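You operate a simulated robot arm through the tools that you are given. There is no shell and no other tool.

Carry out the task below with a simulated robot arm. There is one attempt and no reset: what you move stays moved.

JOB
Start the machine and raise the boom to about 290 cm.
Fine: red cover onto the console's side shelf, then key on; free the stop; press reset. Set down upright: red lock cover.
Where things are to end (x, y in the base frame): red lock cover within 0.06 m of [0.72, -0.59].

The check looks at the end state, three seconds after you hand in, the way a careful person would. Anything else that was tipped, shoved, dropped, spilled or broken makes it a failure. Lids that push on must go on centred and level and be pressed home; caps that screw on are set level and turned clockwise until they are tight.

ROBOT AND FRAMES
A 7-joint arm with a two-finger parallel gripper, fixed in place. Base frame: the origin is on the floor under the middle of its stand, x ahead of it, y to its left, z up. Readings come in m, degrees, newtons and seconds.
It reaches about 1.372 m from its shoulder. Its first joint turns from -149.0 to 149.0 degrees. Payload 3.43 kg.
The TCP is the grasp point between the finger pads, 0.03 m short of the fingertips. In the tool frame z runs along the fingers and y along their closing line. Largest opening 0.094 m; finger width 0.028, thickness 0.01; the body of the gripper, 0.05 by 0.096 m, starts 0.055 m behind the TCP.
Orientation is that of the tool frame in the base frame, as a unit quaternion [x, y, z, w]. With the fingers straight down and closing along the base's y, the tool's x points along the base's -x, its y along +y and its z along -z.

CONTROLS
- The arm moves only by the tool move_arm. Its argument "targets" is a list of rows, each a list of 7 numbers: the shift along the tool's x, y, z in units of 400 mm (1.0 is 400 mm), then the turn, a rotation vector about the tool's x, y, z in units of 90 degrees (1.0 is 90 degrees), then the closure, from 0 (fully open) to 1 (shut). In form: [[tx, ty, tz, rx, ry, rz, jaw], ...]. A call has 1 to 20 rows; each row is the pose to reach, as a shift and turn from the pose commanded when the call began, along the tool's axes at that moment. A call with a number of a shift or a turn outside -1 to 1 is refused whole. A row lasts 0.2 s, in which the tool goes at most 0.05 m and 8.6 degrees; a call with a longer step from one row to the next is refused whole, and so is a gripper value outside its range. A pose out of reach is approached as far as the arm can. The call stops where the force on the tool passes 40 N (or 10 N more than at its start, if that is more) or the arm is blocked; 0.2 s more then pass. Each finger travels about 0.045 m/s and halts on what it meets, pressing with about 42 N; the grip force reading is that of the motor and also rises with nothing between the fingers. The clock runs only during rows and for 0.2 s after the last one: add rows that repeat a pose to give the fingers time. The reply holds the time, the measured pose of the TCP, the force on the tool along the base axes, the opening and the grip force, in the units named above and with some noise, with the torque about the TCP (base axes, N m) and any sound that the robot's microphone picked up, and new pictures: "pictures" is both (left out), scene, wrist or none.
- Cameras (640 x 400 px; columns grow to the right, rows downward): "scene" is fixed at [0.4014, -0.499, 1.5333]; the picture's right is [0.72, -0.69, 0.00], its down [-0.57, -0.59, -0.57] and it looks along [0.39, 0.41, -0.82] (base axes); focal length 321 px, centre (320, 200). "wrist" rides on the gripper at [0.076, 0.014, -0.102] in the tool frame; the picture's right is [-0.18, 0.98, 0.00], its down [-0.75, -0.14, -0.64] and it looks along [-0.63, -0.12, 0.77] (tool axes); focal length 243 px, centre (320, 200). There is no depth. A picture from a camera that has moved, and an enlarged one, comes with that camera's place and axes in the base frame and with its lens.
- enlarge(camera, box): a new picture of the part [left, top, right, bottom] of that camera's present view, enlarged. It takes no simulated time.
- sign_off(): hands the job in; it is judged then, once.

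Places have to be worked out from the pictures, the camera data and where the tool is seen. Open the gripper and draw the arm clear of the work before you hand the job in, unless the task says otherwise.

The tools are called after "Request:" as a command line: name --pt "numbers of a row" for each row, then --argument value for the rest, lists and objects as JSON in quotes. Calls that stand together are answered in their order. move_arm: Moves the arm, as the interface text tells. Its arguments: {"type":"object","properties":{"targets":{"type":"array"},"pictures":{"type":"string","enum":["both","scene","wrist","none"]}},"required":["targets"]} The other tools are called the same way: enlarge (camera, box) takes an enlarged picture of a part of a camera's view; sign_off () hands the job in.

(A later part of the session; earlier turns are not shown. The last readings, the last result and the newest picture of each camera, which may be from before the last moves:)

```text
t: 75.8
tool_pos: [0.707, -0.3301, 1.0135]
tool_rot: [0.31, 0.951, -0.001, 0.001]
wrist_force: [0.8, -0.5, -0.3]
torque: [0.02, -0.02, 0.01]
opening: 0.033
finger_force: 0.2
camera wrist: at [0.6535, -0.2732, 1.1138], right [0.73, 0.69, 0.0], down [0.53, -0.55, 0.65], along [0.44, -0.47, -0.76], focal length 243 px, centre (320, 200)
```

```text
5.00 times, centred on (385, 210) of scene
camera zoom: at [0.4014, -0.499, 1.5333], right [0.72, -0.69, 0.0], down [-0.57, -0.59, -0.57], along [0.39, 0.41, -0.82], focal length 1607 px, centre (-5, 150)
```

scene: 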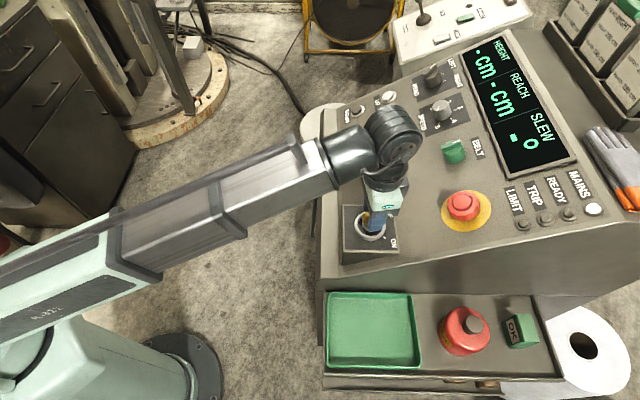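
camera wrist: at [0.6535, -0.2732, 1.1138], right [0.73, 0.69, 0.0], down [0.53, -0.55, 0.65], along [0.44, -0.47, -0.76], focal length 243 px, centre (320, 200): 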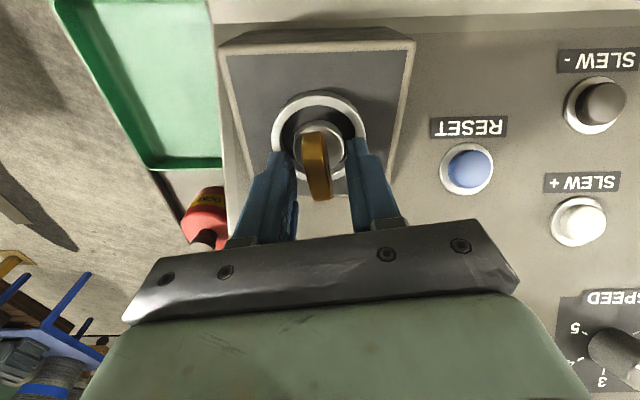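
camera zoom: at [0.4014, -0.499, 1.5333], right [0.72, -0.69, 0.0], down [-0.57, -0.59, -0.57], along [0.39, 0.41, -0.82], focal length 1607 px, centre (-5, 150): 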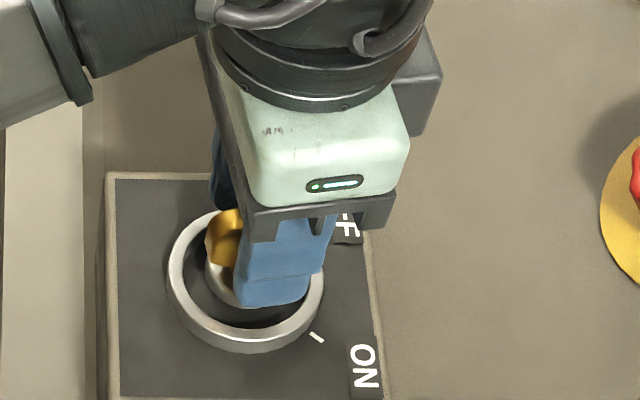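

With a second look, the bow's top is nearer z≈0.99 (ring top ≈0.95), so I was gripping only its upper edge. I lower 10 mm with the fingers slightly open, then close fully.

Request:
move_arm --pt "0.001 0 0.005 0 0 0 0.65" --pt "0.002 0 0.01 0 0 0 0.65" --pt "0.002 0 0.015 0 0 0 0.65" --pt "0.002 0 0.02 0 0 0 0.65" --pt "0.002 0 0.025 0 0 0 0.65" --pt "0.002 0 0.025 0 0 0 0.65"

Request:
enlarge --camera "wrist" --box '[220, 50, 420, 230]'

Request:
enlarge --camera "scene" --box '[345, 170, 425, 250]'

```text
t: 77.2
tool_pos: [0.7073, -0.329, 1.0022]
tool_rot: [0.309, 0.951, -0.002, 0.002]
wrist_force: [0.2, 0.2, 0.5]
torque: [0.0, 0.02, 0.01]
opening: 0.0329
finger_force: 0.0
camera wrist: at [0.6532, -0.2719, 1.1033], right [0.73, 0.69, 0.0], down [0.53, -0.55, 0.65], along [0.44, -0.47, -0.76], focal length 243 px, centre (320, 200)
```

scene: 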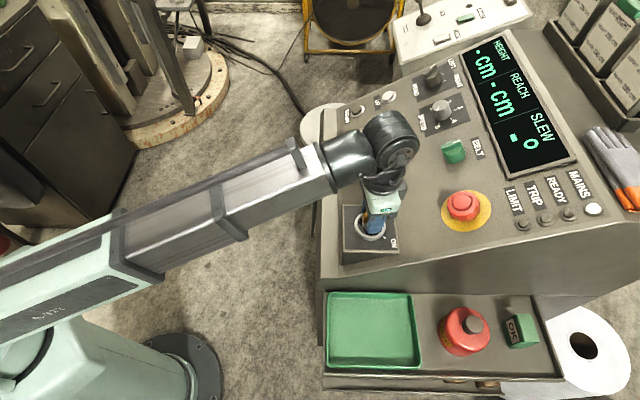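
wrist: 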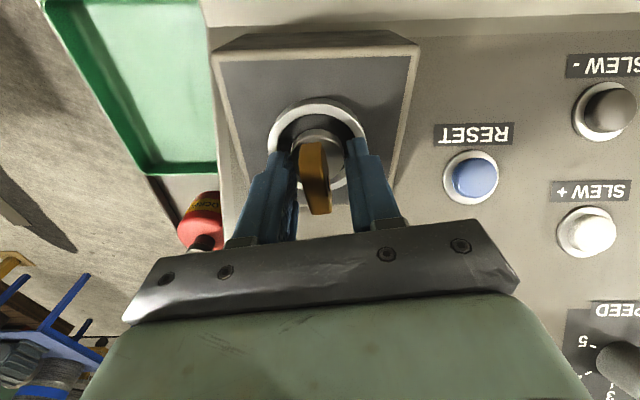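

```text
2.22 times, centred on (320, 140) of wrist
camera zoom: at [0.6532, -0.2719, 1.1033], right [0.73, 0.69, 0.0], down [0.53, -0.55, 0.65], along [0.44, -0.47, -0.76], focal length 539 px, centre (320, 333)
```

zoom: 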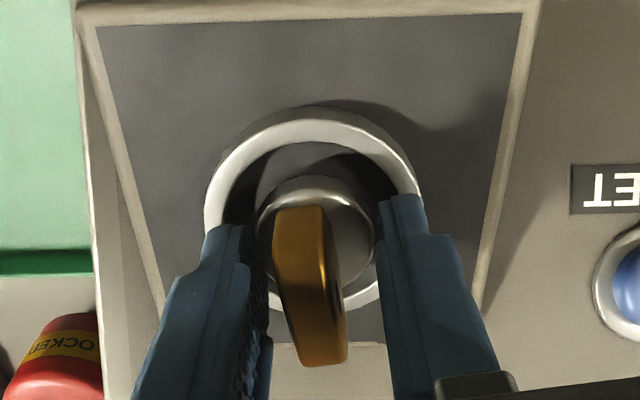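

```text
5.00 times, centred on (385, 210) of scene
camera zoom: at [0.4014, -0.499, 1.5333], right [0.72, -0.69, 0.0], down [-0.57, -0.59, -0.57], along [0.39, 0.41, -0.82], focal length 1607 px, centre (-5, 150)
```

zoom: 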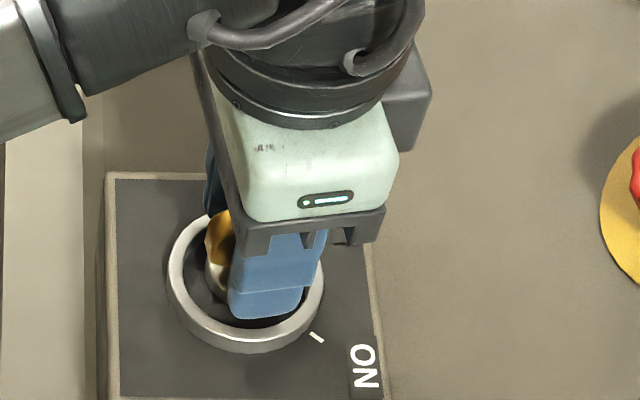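

The bow sits ~3 mm left of centre between the fingers. I shift 3 mm that way, then close.

Request:
move_arm --pt "0 -0.004 0 0 0 0 0.65" --pt "0 -0.008 0 0 0 0 0.65" --pt "0 -0.008 0 0 0 0 0.8" --pt "0 -0.008 0 0 0 0 1" --pt "0 -0.008 0 0 0 0 1" --pt "0 -0.008 0 0 0 0 1" --pt "0 -0.008 0 0 0 0 1"

Request:
enlarge --camera "wrist" --box '[220, 50, 420, 230]'

```text
t: 78.8
tool_pos: [0.7066, -0.3297, 1.0016]
tool_rot: [0.308, 0.951, 0.0, 0.002]
wrist_force: [14.1, 19.5, 0.0]
torque: [-0.09, -0.02, -0.02]
opening: 0.0166
finger_force: 45.2
camera wrist: at [0.6522, -0.2737, 1.1035], right [0.73, 0.69, 0.0], down [0.53, -0.55, 0.65], along [0.44, -0.47, -0.76], focal length 243 px, centre (320, 200)
```

scene: 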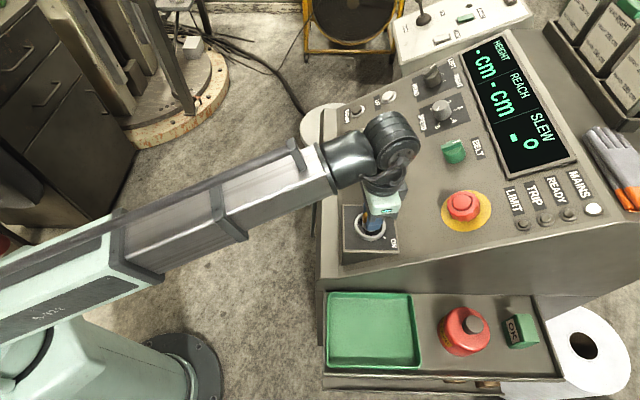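
wrist: 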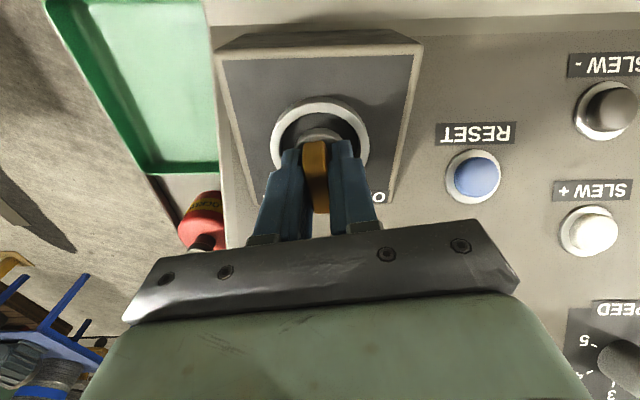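

```text
2.22 times, centred on (320, 140) of wrist
camera zoom: at [0.6522, -0.2737, 1.1035], right [0.73, 0.69, 0.0], down [0.53, -0.55, 0.65], along [0.44, -0.47, -0.76], focal length 539 px, centre (320, 333)
```

zoom: 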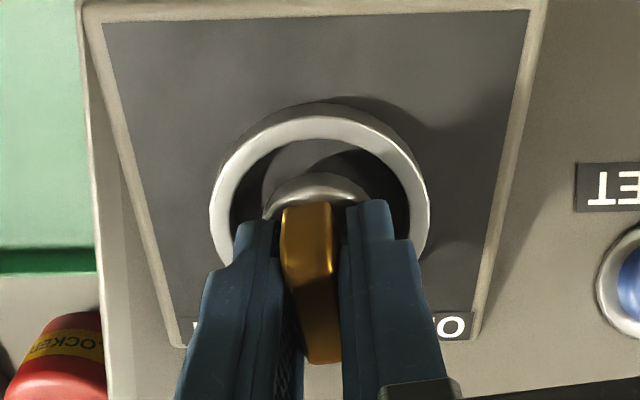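

Gripped (16.6 mm), with a ~24 N side load along +y of the tool. I shift 1.6 mm to relieve it while starting to turn another ~10° clockwise.

Request:
move_arm --pt "0 0.002 0 0 0 0 1" --pt "0 0.004 0 0 0 0 1" --pt "0 0.004 0 0 0 0.01 1" --pt "0 0.004 0 0 0 0.022 1" --pt "0 0.004 0 0 0 0.036 1" --pt "0 0.004 0 0 0 0.05 1" --pt "0 0.004 0 0 0 0.064 1" --pt "0 0.004 0 0 0 0.078 1" --pt "0 0.004 0 0 0 0.092 1" --pt "0 0.004 0 0 0 0.106 1" --pt "0 0.004 0 0 0 0.12 1"

Request:
enlarge --camera "wrist" --box '[220, 50, 420, 230]'

```text
t: 81.2
tool_pos: [0.7046, -0.3302, 1.0017]
tool_rot: [0.397, 0.918, -0.002, 0.002]
wrist_force: [21.1, 6.8, 19.3]
torque: [-0.45, -0.42, -0.02]
opening: 0.0166
finger_force: 44.8
camera wrist: at [0.6638, -0.2644, 1.1033], right [0.84, 0.54, 0.0], down [0.41, -0.64, 0.65], along [0.35, -0.55, -0.76], focal length 243 px, centre (320, 200)
```

scene: 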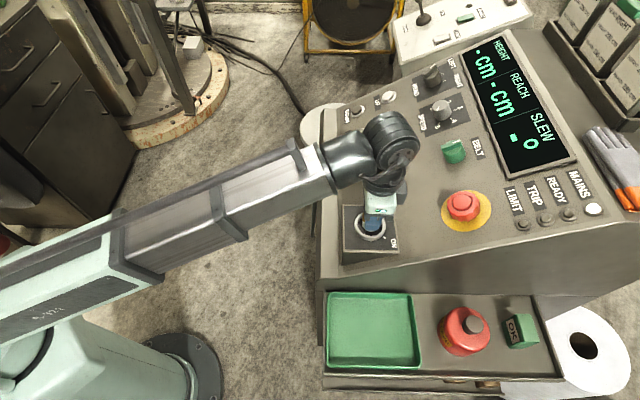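
wrist: 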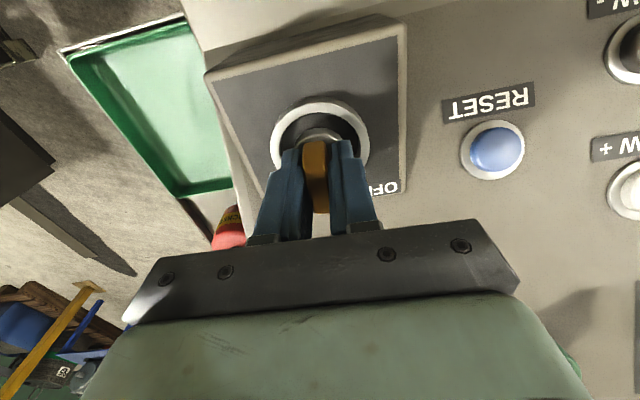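

```text
2.22 times, centred on (320, 140) of wrist
camera zoom: at [0.6638, -0.2644, 1.1033], right [0.84, 0.54, 0.0], down [0.41, -0.64, 0.65], along [0.35, -0.55, -0.76], focal length 539 px, centre (320, 333)
```

zoom: 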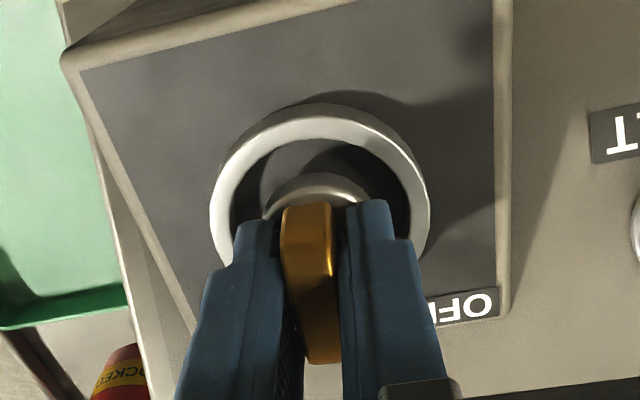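

The key turns rigidly with the fingers. Fitting the side loads, the true axis is ~2 mm toward +x of my TCP; I shift there, ease up 0.8 mm, and continue turning.

Request:
move_arm --pt "-0.001 0.002 -0.001 0 0 0 1" --pt "-0.0025 0.0045 -0.002 0 0 0 1" --pt "-0.0025 0.0045 -0.002 0 0 0.01 1" --pt "-0.0025 0.0045 -0.002 0 0 0.022 1" --pt "-0.0025 0.0045 -0.002 0 0 0.036 1" --pt "-0.0025 0.0045 -0.002 0 0 0.05 1" --pt "-0.0025 0.0045 -0.002 0 0 0.064 1" --pt "-0.0025 0.0045 -0.002 0 0 0.078 1" --pt "-0.0025 0.0045 -0.002 0 0 0.092 1" --pt "-0.0025 0.0045 -0.002 0 0 0.106 1" --pt "-0.0025 0.0045 -0.002 0 0 0.12 1" --pt "-0.0025 0.0045 -0.002 0 0 0.134 1" --pt "-0.0025 0.0045 -0.002 0 0 0.148 1"

Request:
enlarge --camera "scene" --box '[345, 170, 425, 250]'

```text
t: 84.0
tool_pos: [0.706, -0.3312, 1.0013]
tool_rot: [0.501, 0.865, -0.001, 0.0]
wrist_force: [-30.2, 0.6, -22.9]
torque: [-0.31, -0.34, 0.01]
opening: 0.0167
finger_force: 45.4
camera wrist: at [0.6804, -0.2569, 1.1037], right [0.94, 0.33, 0.0], down [0.25, -0.72, 0.64], along [0.21, -0.61, -0.77], focal length 243 px, centre (320, 200)
```

scene: 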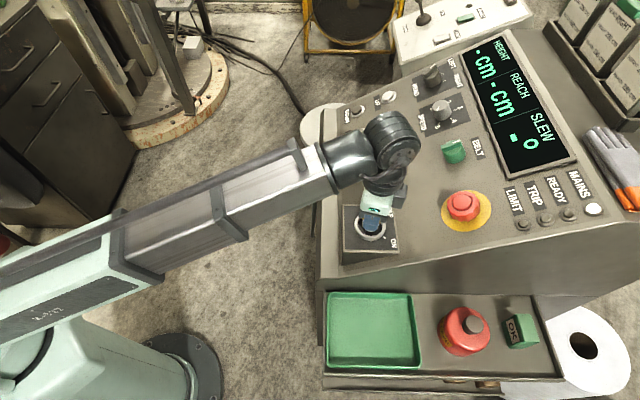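
wrist: 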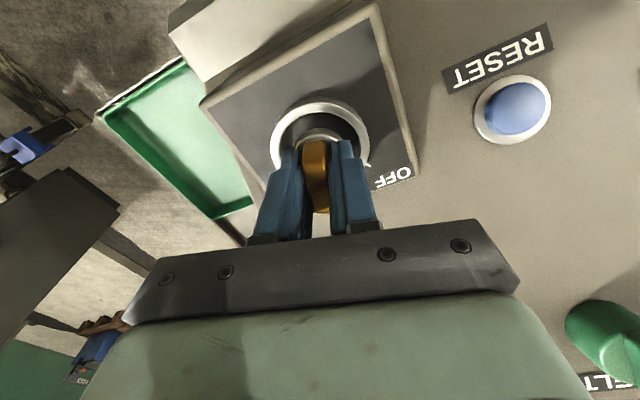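

```text
5.00 times, centred on (385, 210) of scene
camera zoom: at [0.4014, -0.499, 1.5333], right [0.72, -0.69, 0.0], down [-0.57, -0.59, -0.57], along [0.39, 0.41, -0.82], focal length 1607 px, centre (-5, 150)
```

zoom: 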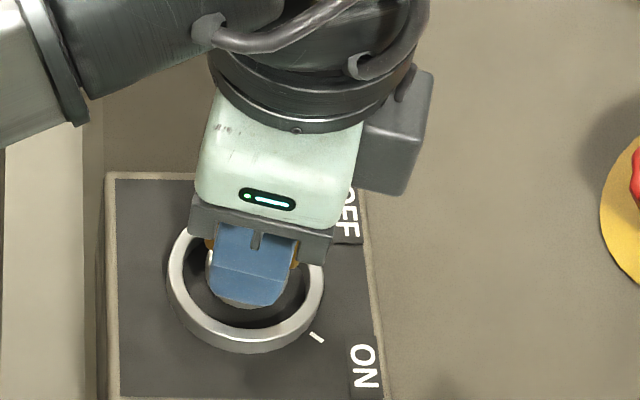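

Turned to about −60° (ON is at ~−82°). I trim 1.2 mm back, lower 0.4 mm, and continue the turn.

Request:
move_arm --pt "0.0008 -0.0013 0.0005 0 0 0 1" --pt "0.0015 -0.0026 0.001 0 0 0 1" --pt "0.0015 -0.0026 0.001 0 0 0.01 1" --pt "0.0015 -0.0026 0.001 0 0 0.022 1" --pt "0.0015 -0.0026 0.001 0 0 0.036 1" --pt "0.0015 -0.0026 0.001 0 0 0.05 1" --pt "0.0015 -0.0026 0.001 0 0 0.064 1" --pt "0.0015 -0.0026 0.001 0 0 0.078 1" --pt "0.0015 -0.0026 0.001 0 0 0.092 1" --pt "0.0015 -0.0026 0.001 0 0 0.106 1" --pt "0.0015 -0.0026 0.001 0 0 0.12 1"

Request:
enlarge --camera "scene" --box '[345, 170, 425, 250]'

```text
t: 86.4
tool_pos: [0.7059, -0.332, 1.0012]
tool_rot: [0.58, 0.815, -0.001, 0.001]
wrist_force: [-12.3, -3.9, -9.8]
torque: [1.21, 0.43, -0.03]
opening: 0.0167
finger_force: 45.5
camera wrist: at [0.6942, -0.2533, 1.1036], right [0.99, 0.15, 0.0], down [0.11, -0.76, 0.65], along [0.1, -0.64, -0.76], focal length 243 px, centre (320, 200)
```

scene: 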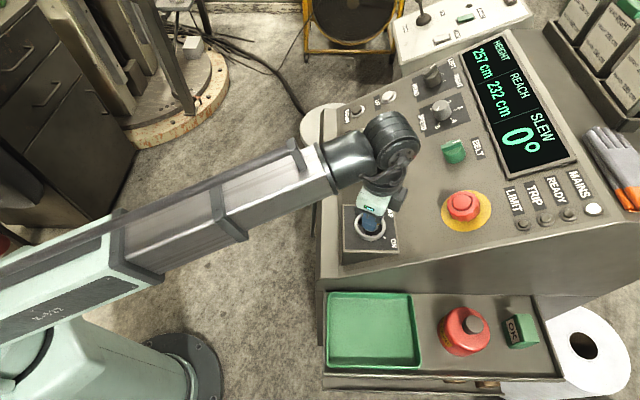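
wrist: 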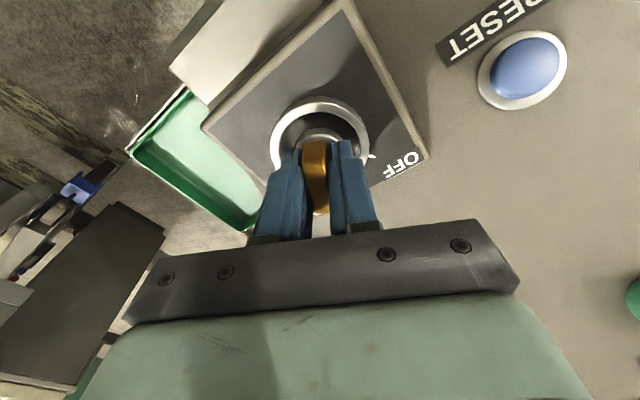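

```text
5.00 times, centred on (385, 210) of scene
camera zoom: at [0.4014, -0.499, 1.5333], right [0.72, -0.69, 0.0], down [-0.57, -0.59, -0.57], along [0.39, 0.41, -0.82], focal length 1607 px, centre (-5, 150)
```

zoom: 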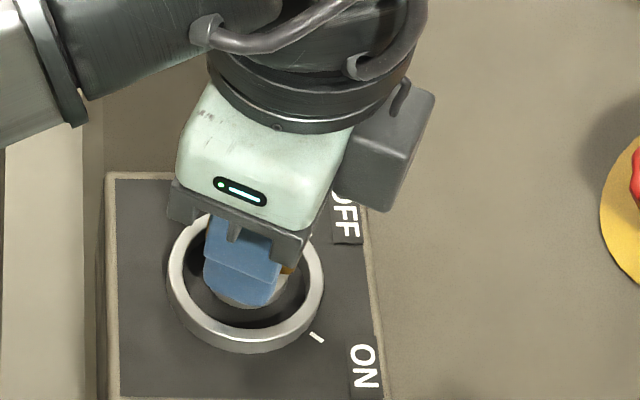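

The display has come on: HEIGHT 257, REACH 232, SLEW 0. I turn ~8° further so the key sits fully at the ON mark.

Request:
move_arm --pt "0 0 0 0 0 0.01 1" --pt "0 0 0 0 0 0.022 1" --pt "0 0 0 0 0 0.036 1" --pt "0 0 0 0 0 0.05 1" --pt "0 0 0 0 0 0.064 1" --pt "0 0 0 0 0 0.078 1" --pt "0 0 0 0 0 0.09 1" --pictures "none"

Request:
enlarge --camera "wrist" --box '[220, 50, 420, 230]'

Request:
enlarge --camera "scene" --box '[450, 20, 610, 230]'

```text
t: 88.0
tool_pos: [0.7054, -0.3299, 1.0027]
tool_rot: [0.636, 0.771, -0.002, 0.002]
wrist_force: [-11.5, -6.0, -13.0]
torque: [0.51, 0.06, -0.03]
opening: 0.0164
finger_force: 45.3
```

```text
2.22 times, centred on (320, 140) of wrist
camera zoom: at [0.7051, -0.2524, 1.1036], right [1.0, 0.0, 0.0], down [0.0, -0.76, 0.65], along [0.0, -0.65, -0.76], focal length 539 px, centre (320, 333)
```

zoom: 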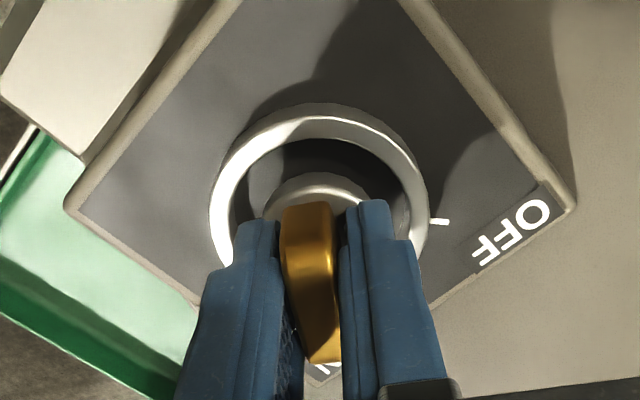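

```text
1.90 times, centred on (530, 125) of scene
camera zoom: at [0.4014, -0.499, 1.5333], right [0.72, -0.69, 0.0], down [-0.57, -0.59, -0.57], along [0.39, 0.41, -0.82], focal length 612 px, centre (-80, 343)
```

zoom: 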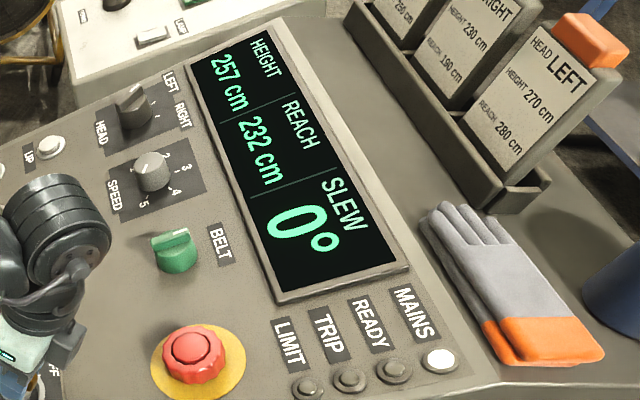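

The key now points at about the ON mark. I add ~5° more, checking torque for the end stop.

Request:
move_arm --pt "0 0 0 0 0 0.01 1" --pt "0 0 0 0 0 0.022 1" --pt "0 0 0 0 0 0.034 1" --pt "0 0 0 0 0 0.046 1" --pt "0 0 0 0 0 0.056 1" --pictures "none"

Request:
enlarge --camera "scene" --box '[345, 170, 425, 250]'

```text
t: 89.2
tool_pos: [0.7057, -0.3312, 1.0024]
tool_rot: [0.67, 0.742, 0.0, 0.003]
wrist_force: [-6.6, -1.7, -1.1]
torque: [-0.41, 0.0, -0.01]
opening: 0.0165
finger_force: 44.7
```

```text
5.00 times, centred on (385, 210) of scene
camera zoom: at [0.4014, -0.499, 1.5333], right [0.72, -0.69, 0.0], down [-0.57, -0.59, -0.57], along [0.39, 0.41, -0.82], focal length 1607 px, centre (-5, 150)
```

zoom: 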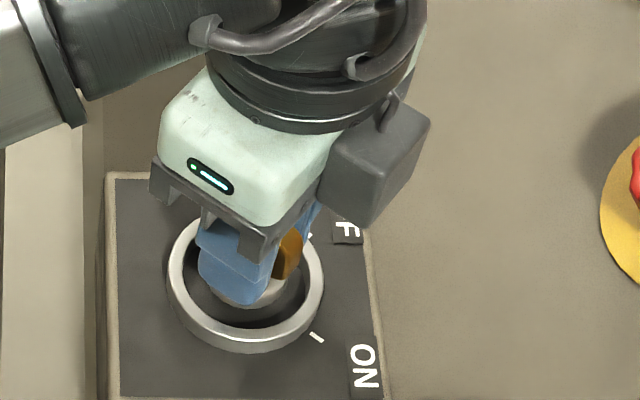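

The tool is at −84°, so the key is at ON. I open slightly, lift clear, and check the key's position.

Request:
move_arm --pt "0 0 0 0 0 0 0.65" --pt "0 0 0 0 0 0 0.65" --pt "0 0 0 0 0 0 0.65" --pt "0 0 -0.02 0 0 0 0.65" --pt "0 0 -0.045 0 0 0 0.65" --pt "0 0 -0.07 0 0 0 0.65" --pt "0 0 -0.095 0 0 0 0.65" --pt "0 0 -0.12 0 0 0 0.65" --pt "0 0 -0.135 0 0 0 0.65"

Request:
enlarge --camera "scene" --box '[345, 170, 425, 250]'

Request:
enlarge --camera "wrist" --box '[220, 20, 420, 200]'

```text
t: 91.2
tool_pos: [0.7044, -0.329, 1.0569]
tool_rot: [0.67, 0.743, -0.001, 0.003]
wrist_force: [0.3, 0.0, 1.1]
torque: [0.01, -0.02, 0.0]
opening: 0.0329
finger_force: 0.2
camera wrist: at [0.7113, -0.2523, 1.1583], right [1.0, -0.08, 0.0], down [-0.06, -0.76, 0.65], along [-0.05, -0.64, -0.76], focal length 243 px, centre (320, 200)
```

scene: 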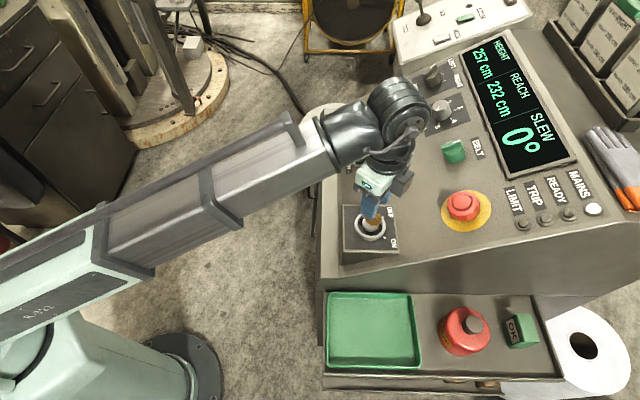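
wrist: 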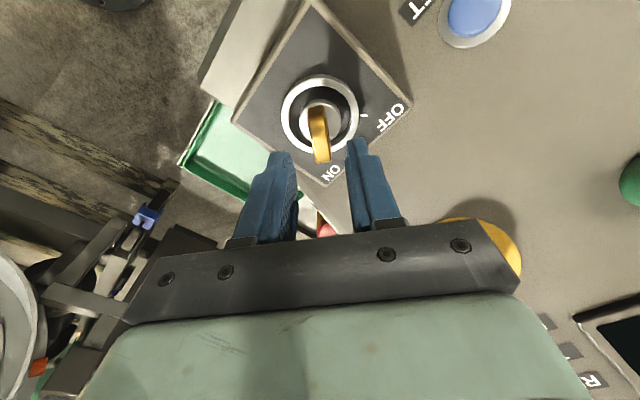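

```text
5.00 times, centred on (385, 210) of scene
camera zoom: at [0.4014, -0.499, 1.5333], right [0.72, -0.69, 0.0], down [-0.57, -0.59, -0.57], along [0.39, 0.41, -0.82], focal length 1607 px, centre (-5, 150)
```

zoom: 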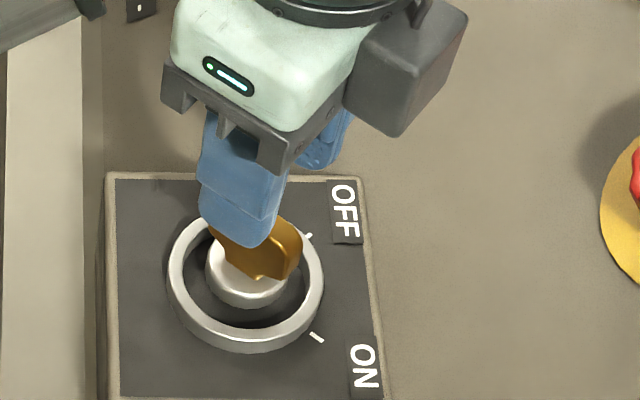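

```text
2.22 times, centred on (320, 110) of wrist
camera zoom: at [0.7113, -0.2523, 1.1583], right [1.0, -0.08, 0.0], down [-0.06, -0.76, 0.65], along [-0.05, -0.64, -0.76], focal length 539 px, centre (320, 400)
```

zoom: 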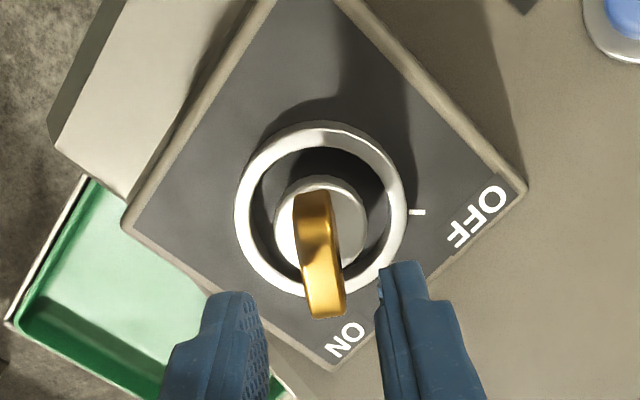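

The key points to ON and the display is live. Next is the stop button: I enlarge it from both cameras.

Request:
enlarge --camera "scene" --box '[435, 175, 500, 240]'

Request:
enlarge --camera "scene" --box '[500, 165, 610, 235]'

```text
6.15 times, centred on (468, 208) of scene
camera zoom: at [0.4014, -0.499, 1.5333], right [0.72, -0.69, 0.0], down [-0.57, -0.59, -0.57], along [0.39, 0.41, -0.82], focal length 1977 px, centre (-588, 154)
```

zoom: 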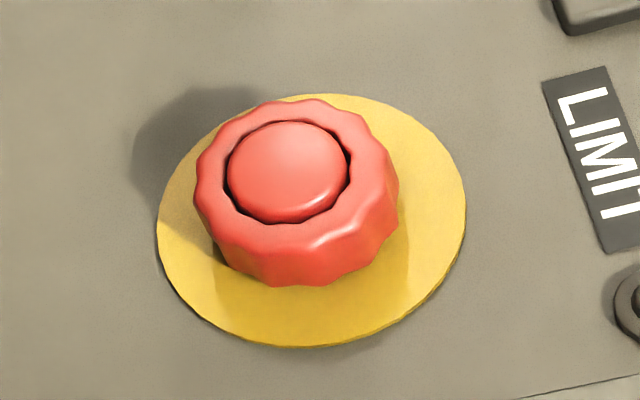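

```text
5.71 times, centred on (555, 200) of scene
camera zoom: at [0.4014, -0.499, 1.5333], right [0.72, -0.69, 0.0], down [-0.57, -0.59, -0.57], along [0.39, 0.41, -0.82], focal length 1836 px, centre (-1023, 200)
```

zoom: 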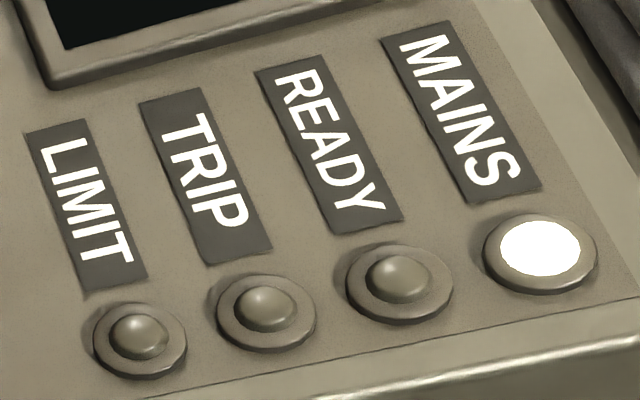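

MAINS is lit; READY, TRIP and LIMIT are dark. The stop has a fluted collar for twisting. I yaw the tool back by ~60° here in two calls to leave room for a clockwise twist.

Request:
move_arm --pt "0 0 0 0 0 -0.008 0.65" --pt "0 0 0 0 0 -0.02 0.65" --pt "0 0 0 0 0 -0.036 0.65" --pt "0 0 0 0 0 -0.054 0.65" --pt "0 0 0 0 0 -0.072 0.65" --pt "0 0 0 0 0 -0.09 0.65" --pt "0 0 0 0 0 -0.108 0.65" --pt "0 0 0 0 0 -0.126 0.65" --pt "0 0 0 0 0 -0.144 0.65" --pt "0 0 0 0 0 -0.162 0.65" --pt "0 0 0 0 0 -0.18 0.65" --pt "0 0 0 0 0 -0.198 0.65" --pt "0 0 0 0 0 -0.216 0.65" --pt "0 0 0 0 0 -0.234 0.65" --pt "0 0 0 0 0 -0.252 0.65" --pt "0 0 0 0 0 -0.27 0.65" --pt "0 0 0 0 0 -0.288 0.65" --pt "0 0 0 0 0 -0.306 0.65" --pt "0 0 0 0 0 -0.322 0.65" --pt "0 0 0 0 0 -0.333 0.65" --pictures "none"

```text
t: 95.4
tool_pos: [0.7058, -0.3289, 1.0573]
tool_rot: [0.455, 0.891, -0.001, 0.003]
wrist_force: [0.1, 0.4, -0.5]
torque: [-0.03, -0.01, -0.02]
opening: 0.0328
finger_force: 0.1
```

Request:
move_arm --pt "-0.008 0.002 -0.005 0 0 0 0.4" --pt "-0.025 0.007 -0.016 0 0 0 0" --pt "-0.05 0.014 -0.033 0 0 0 0" --pt "-0.075 0.021 -0.05 0 0 0 0" --pt "-0.1 0.028 -0.066 0 0 0 0" --pt "-0.125 0.036 -0.082 0 0 0 0" --pt "-0.15 0.043 -0.098 0 0 0 0" --pt "-0.164 0.0467 -0.1075 0 0 0 0" --pt "-0.164 0.0467 -0.1075 0 0 -0.008 0" --pt "-0.164 0.0467 -0.1075 0 0 -0.02 0" --pt "-0.164 0.0467 -0.1075 0 0 -0.034 0" --pt "-0.164 0.0467 -0.1075 0 0 -0.05 0" --pt "-0.164 0.0467 -0.1075 0 0 -0.066 0" --pt "-0.164 0.0467 -0.1075 0 0 -0.082 0" --pt "-0.164 0.0467 -0.1075 0 0 -0.098 0" --pt "-0.164 0.0467 -0.1075 0 0 -0.114 0" --pt "-0.164 0.0467 -0.1075 0 0 -0.13 0" --pt "-0.164 0.0467 -0.1075 0 0 -0.146 0" --pt "-0.164 0.0467 -0.1075 0 0 -0.16 0" --pt "-0.164 0.0467 -0.1075 0 0 -0.17 0"

Request:
enlarge --camera "wrist" --box '[200, 0, 440, 200]'

```text
t: 99.6
tool_pos: [0.7587, -0.3719, 1.1003]
tool_rot: [0.332, 0.943, -0.001, 0.0]
wrist_force: [-0.3, 0.2, 0.2]
torque: [0.01, -0.02, 0.02]
opening: 0.0941
finger_force: 0.0
camera wrist: at [0.7084, -0.3126, 1.201], right [0.76, 0.65, 0.0], down [0.5, -0.58, 0.65], along [0.42, -0.49, -0.76], focal length 243 px, centre (320, 200)
```

scene: 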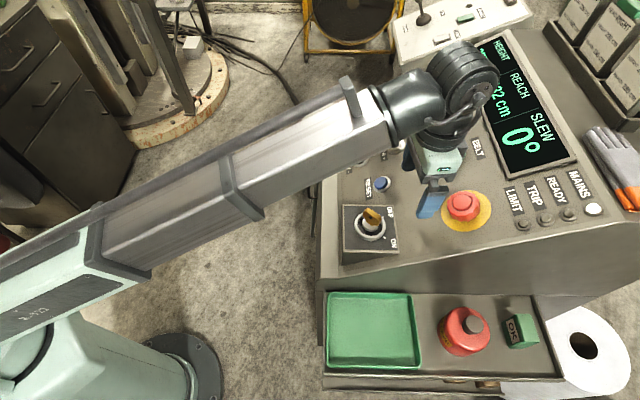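
wrist: 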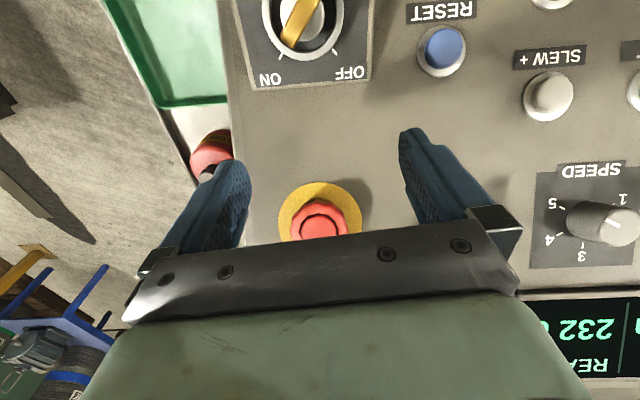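

```text
2.00 times, centred on (320, 100) of wrist
camera zoom: at [0.7084, -0.3126, 1.201], right [0.76, 0.65, 0.0], down [0.5, -0.58, 0.65], along [0.42, -0.49, -0.76], focal length 485 px, centre (320, 400)
```

zoom: 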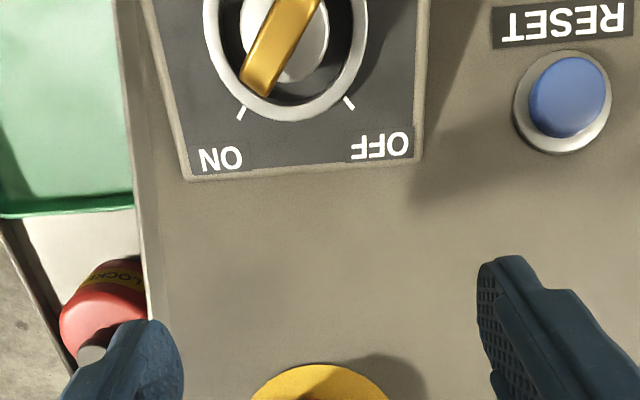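

The key clearly sits at the ON tick. The stop's disc centre is near (0.833,-0.4515,1.018) on the ~30° panel; I tilt the tool 30° to face the panel squarely and move to ~10 cm above the button along its axis.

Request:
move_arm --pt "-0.003 -0.001 -0.003 0.0008 -0.01 0 0" --pt "-0.007 -0.002 -0.007 0.002 -0.024 0 0" --pt "-0.012 -0.003 -0.012 0.0036 -0.042 0 0" --pt "-0.017 -0.0042 -0.017 0.0052 -0.06 0 0" --pt "-0.022 -0.0055 -0.022 0.0068 -0.078 0 0" --pt "-0.028 -0.0068 -0.027 0.0084 -0.096 0 0" --pt "-0.034 -0.0082 -0.033 0.01 -0.114 0 0" --pt "-0.04 -0.0096 -0.039 0.0116 -0.132 0 0" --pt "-0.046 -0.011 -0.045 0.0132 -0.15 0 0" --pt "-0.052 -0.0125 -0.051 0.0147 -0.168 0 0" --pt "-0.058 -0.014 -0.057 0.0163 -0.186 0 0" --pt "-0.064 -0.0155 -0.063 0.0178 -0.204 0 0" --pt "-0.07 -0.017 -0.069 0.0194 -0.222 0 0" --pt "-0.076 -0.0185 -0.075 0.021 -0.24 0 0" --pt "-0.082 -0.02 -0.081 0.0226 -0.258 0 0" --pt "-0.087 -0.0212 -0.085 0.0241 -0.276 0 0" --pt "-0.091 -0.0222 -0.089 0.0257 -0.294 0 0" --pt "-0.094 -0.023 -0.092 0.0272 -0.312 0 0" --pt "-0.0958 -0.0234 -0.0925 0.0283 -0.324 0 0" --pt "-0.0958 -0.0234 -0.0925 0.029 -0.332 0 0"

Request:
enlarge --camera "wrist" --box '[210, 60, 430, 240]'

```text
t: 103.8
tool_pos: [0.7831, -0.4032, 1.1364]
tool_rot: [0.321, 0.91, -0.108, 0.238]
wrist_force: [-1.0, -0.5, -0.1]
torque: [-0.03, -0.02, 0.03]
opening: 0.0939
finger_force: 0.1
camera wrist: at [0.7038, -0.316, 1.1858], right [0.75, 0.66, 0.05], down [0.19, -0.29, 0.94], along [0.63, -0.7, -0.34], focal length 243 px, centre (320, 200)
```

scene: 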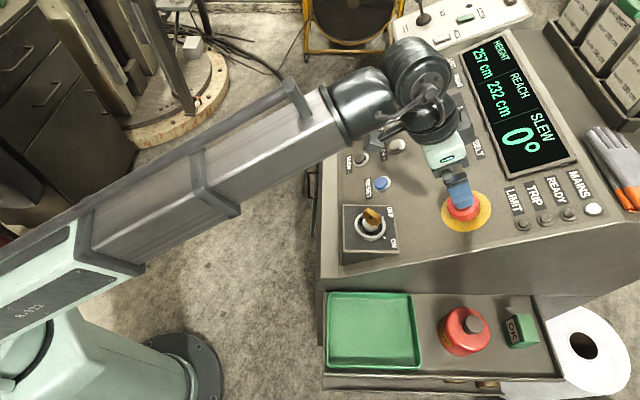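
wrist: 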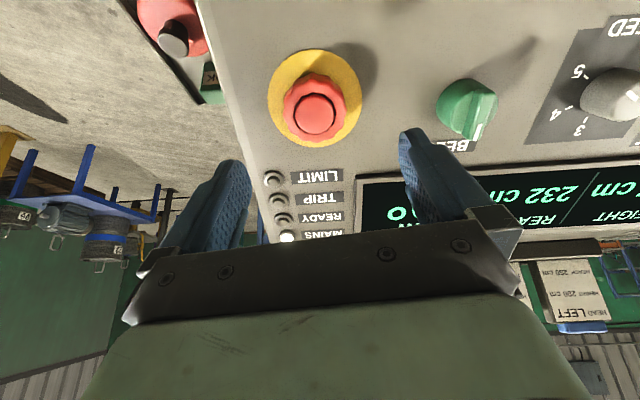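

```text
2.22 times, centred on (320, 150) of wrist
camera zoom: at [0.7038, -0.316, 1.1858], right [0.75, 0.66, 0.05], down [0.19, -0.29, 0.94], along [0.63, -0.7, -0.34], focal length 539 px, centre (320, 311)
```

zoom: 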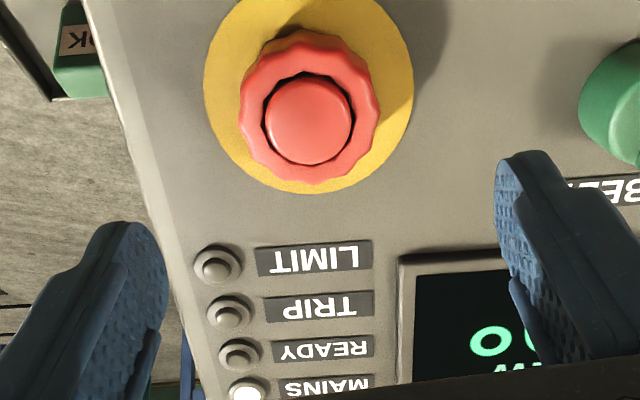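

The tool faces the panel squarely, with the button ~4 mm left of the tool axis. I correct that and yaw −30° about the tool axis to leave room for the clockwise twist.

Request:
move_arm --pt "0.002 -0.005 0 0 0 -0.006 0" --pt "0.004 -0.0095 0 0 0 -0.016 0" --pt "0.004 -0.0095 0 0 0 -0.03 0" --pt "0.004 -0.0095 0 0 0 -0.047 0" --pt "0.004 -0.0095 0 0 0 -0.065 0" --pt "0.004 -0.0095 0 0 0 -0.083 0" --pt "0.004 -0.0095 0 0 0 -0.101 0" --pt "0.004 -0.0095 0 0 0 -0.119 0" --pt "0.004 -0.0095 0 0 0 -0.137 0" --pt "0.004 -0.0095 0 0 0 -0.155 0" --pt "0.004 -0.0095 0 0 0 -0.173 0" --pt "0.004 -0.0095 0 0 0 -0.191 0" --pt "0.004 -0.0095 0 0 0 -0.209 0" --pt "0.004 -0.0095 0 0 0 -0.227 0" --pt "0.004 -0.0095 0 0 0 -0.245 0" --pt "0.004 -0.0095 0 0 0 -0.263 0" --pt "0.004 -0.0095 0 0 0 -0.281 0" --pt "0.004 -0.0095 0 0 0 -0.299 0" --pt "0.004 -0.0095 0 0 0 -0.315 0" --pt "0.004 -0.0095 0 0 0 -0.325 0"

Request:
enlarge --camera "wrist" --box '[210, 60, 430, 240]'

```text
t: 108.0
tool_pos: [0.7784, -0.4062, 1.1354]
tool_rot: [0.08, 0.962, -0.165, 0.203]
wrist_force: [-0.5, -0.2, -0.4]
torque: [0.02, 0.0, 0.01]
opening: 0.094
finger_force: 0.0
camera wrist: at [0.6765, -0.3493, 1.1882], right [0.38, 0.9, -0.2], down [0.42, 0.03, 0.91], along [0.82, -0.43, -0.37], focal length 243 px, centre (320, 200)
```

scene: 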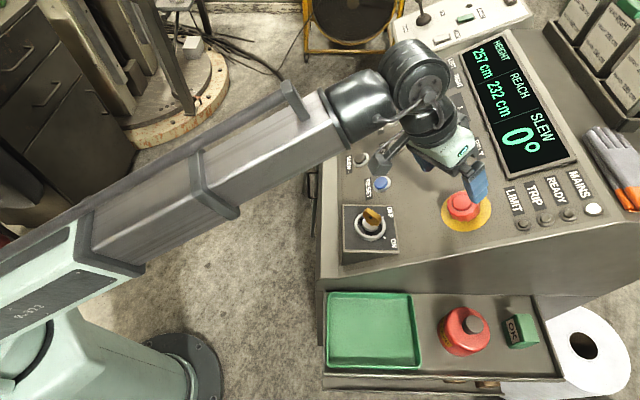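
wrist: 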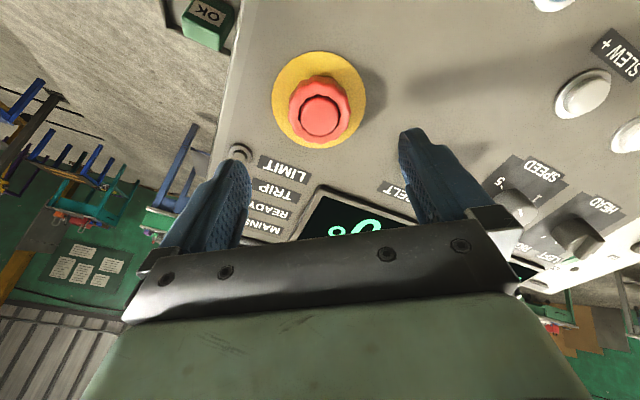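

```text
2.22 times, centred on (320, 150) of wrist
camera zoom: at [0.6765, -0.3493, 1.1882], right [0.38, 0.9, -0.2], down [0.42, 0.03, 0.91], along [0.82, -0.43, -0.37], focal length 539 px, centre (320, 311)
```

zoom: 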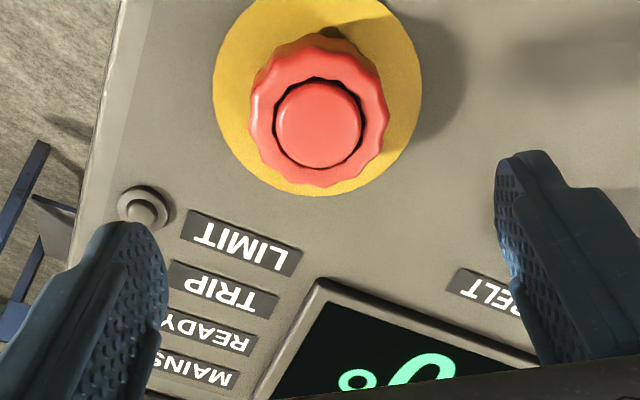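

Collar and disc both line up with the tool axis. I descend 9.5 cm along it, fingers open.

Request:
move_arm --pt "0 0 0.012 0 0 0 0" --pt "0 0 0.035 0 0 0 0" --pt "0 0 0.062 0 0 0 0" --pt "0 0 0.09 0 0 0 0" --pt "0 0 0.118 0 0 0 0" --pt "0 0 0.146 0 0 0 0" --pt "0 0 0.174 0 0 0 0" --pt "0 0 0.2 0 0 0 0" --pt "0 0 0.22 0 0 0 0" --pt "0 0 0.232 0 0 0 0" --pt "0 0 0.2375 0 0 0 0"

Request:
enlarge --camera "wrist" --box '[210, 60, 430, 240]'

Request:
enlarge --camera "scene" --box '[430, 150, 520, 240]'

```text
t: 110.4
tool_pos: [0.8136, -0.4403, 1.0543]
tool_rot: [0.081, 0.962, -0.164, 0.203]
wrist_force: [0.5, 0.0, 1.4]
torque: [0.01, 0.01, -0.01]
opening: 0.0939
finger_force: 0.1
camera wrist: at [0.711, -0.3826, 1.1058], right [0.38, 0.9, -0.2], down [0.42, 0.03, 0.91], along [0.82, -0.43, -0.37], focal length 243 px, centre (320, 200)
```

scene: 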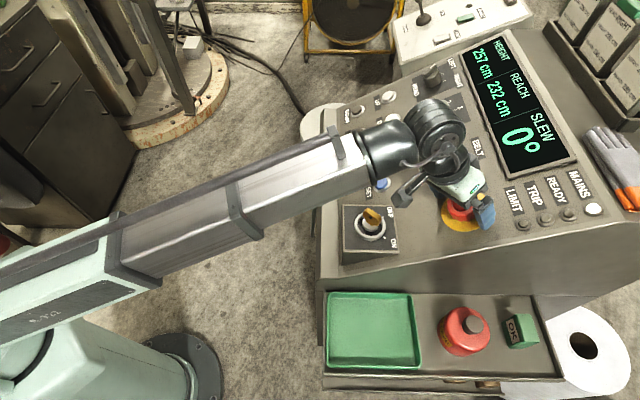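
wrist: 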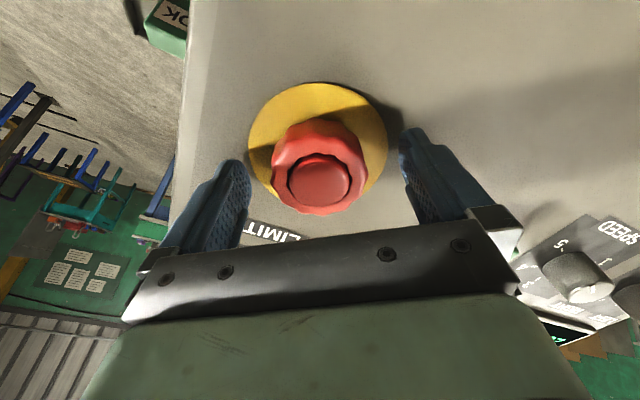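

```text
2.22 times, centred on (320, 150) of wrist
camera zoom: at [0.711, -0.3826, 1.1058], right [0.38, 0.9, -0.2], down [0.42, 0.03, 0.91], along [0.82, -0.43, -0.37], focal length 539 px, centre (320, 311)
```

zoom: 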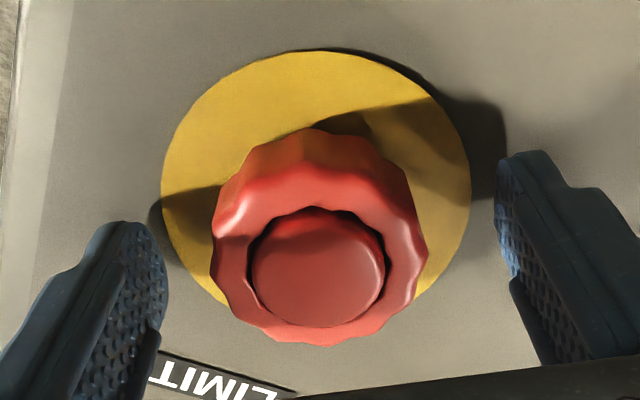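

```text
4.44 times, centred on (475, 195) of scene
camera zoom: at [0.4014, -0.499, 1.5333], right [0.72, -0.69, 0.0], down [-0.57, -0.59, -0.57], along [0.39, 0.41, -0.82], focal length 1428 px, centre (-369, 222)
```

zoom: 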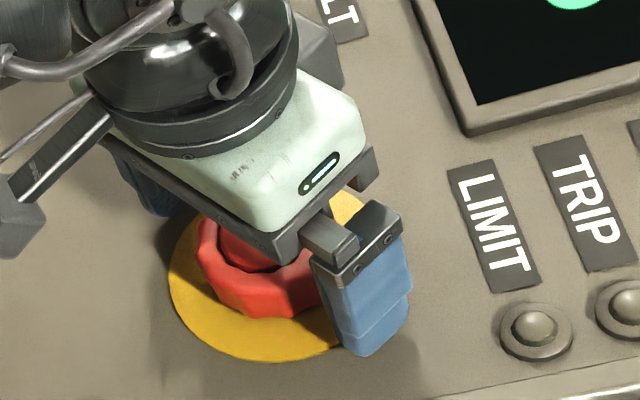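

Well centred: the collar's top is level with the TCP plus ~8 mm. I go 5 mm deeper and close on the collar.

Request:
move_arm --pt "0 0 0.006 0 0 0 0" --pt "0 0 0.0125 0 0 0 0" --pt "0 0 0.0125 0 0 0 0.3" --pt "0 0 0.0125 0 0 0 0.6" --pt "0 0 0.0125 0 0 0 1" --pt "0 0 0.0125 0 0 0 1" --pt "0 0 0.0125 0 0 0 1" --pt "0 0 0.0125 0 0 0 1"

Request:
enlarge --camera "wrist" --box '[210, 60, 430, 240]'

```text
t: 112.2
tool_pos: [0.8143, -0.4408, 1.0501]
tool_rot: [0.079, 0.962, -0.165, 0.202]
wrist_force: [0.5, -5.7, 1.2]
torque: [-0.54, 0.19, -0.4]
opening: 0.0534
finger_force: 45.3
camera wrist: at [0.7127, -0.3848, 1.1018], right [0.38, 0.9, -0.2], down [0.42, 0.03, 0.91], along [0.82, -0.43, -0.37], focal length 243 px, centre (320, 200)
```

scene: 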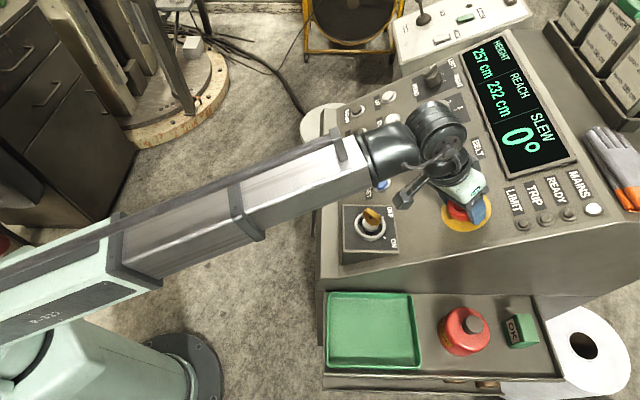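
wrist: 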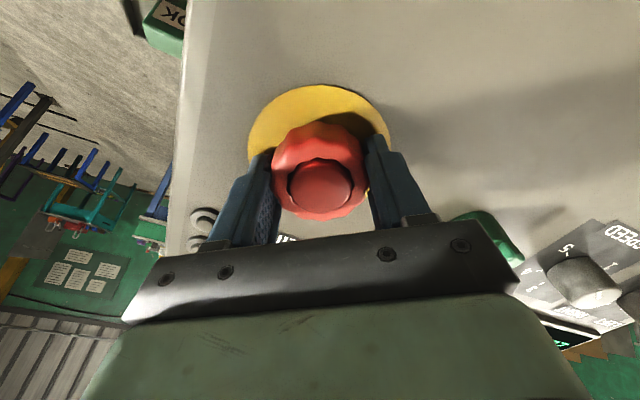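

```text
2.22 times, centred on (320, 150) of wrist
camera zoom: at [0.7127, -0.3848, 1.1018], right [0.38, 0.9, -0.2], down [0.42, 0.03, 0.91], along [0.82, -0.43, -0.37], focal length 539 px, centre (320, 311)
```

zoom: 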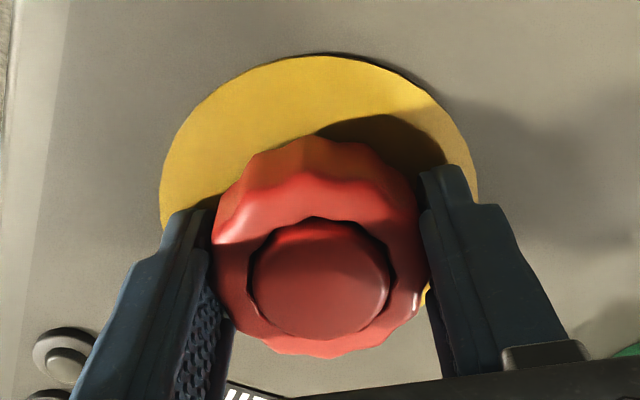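

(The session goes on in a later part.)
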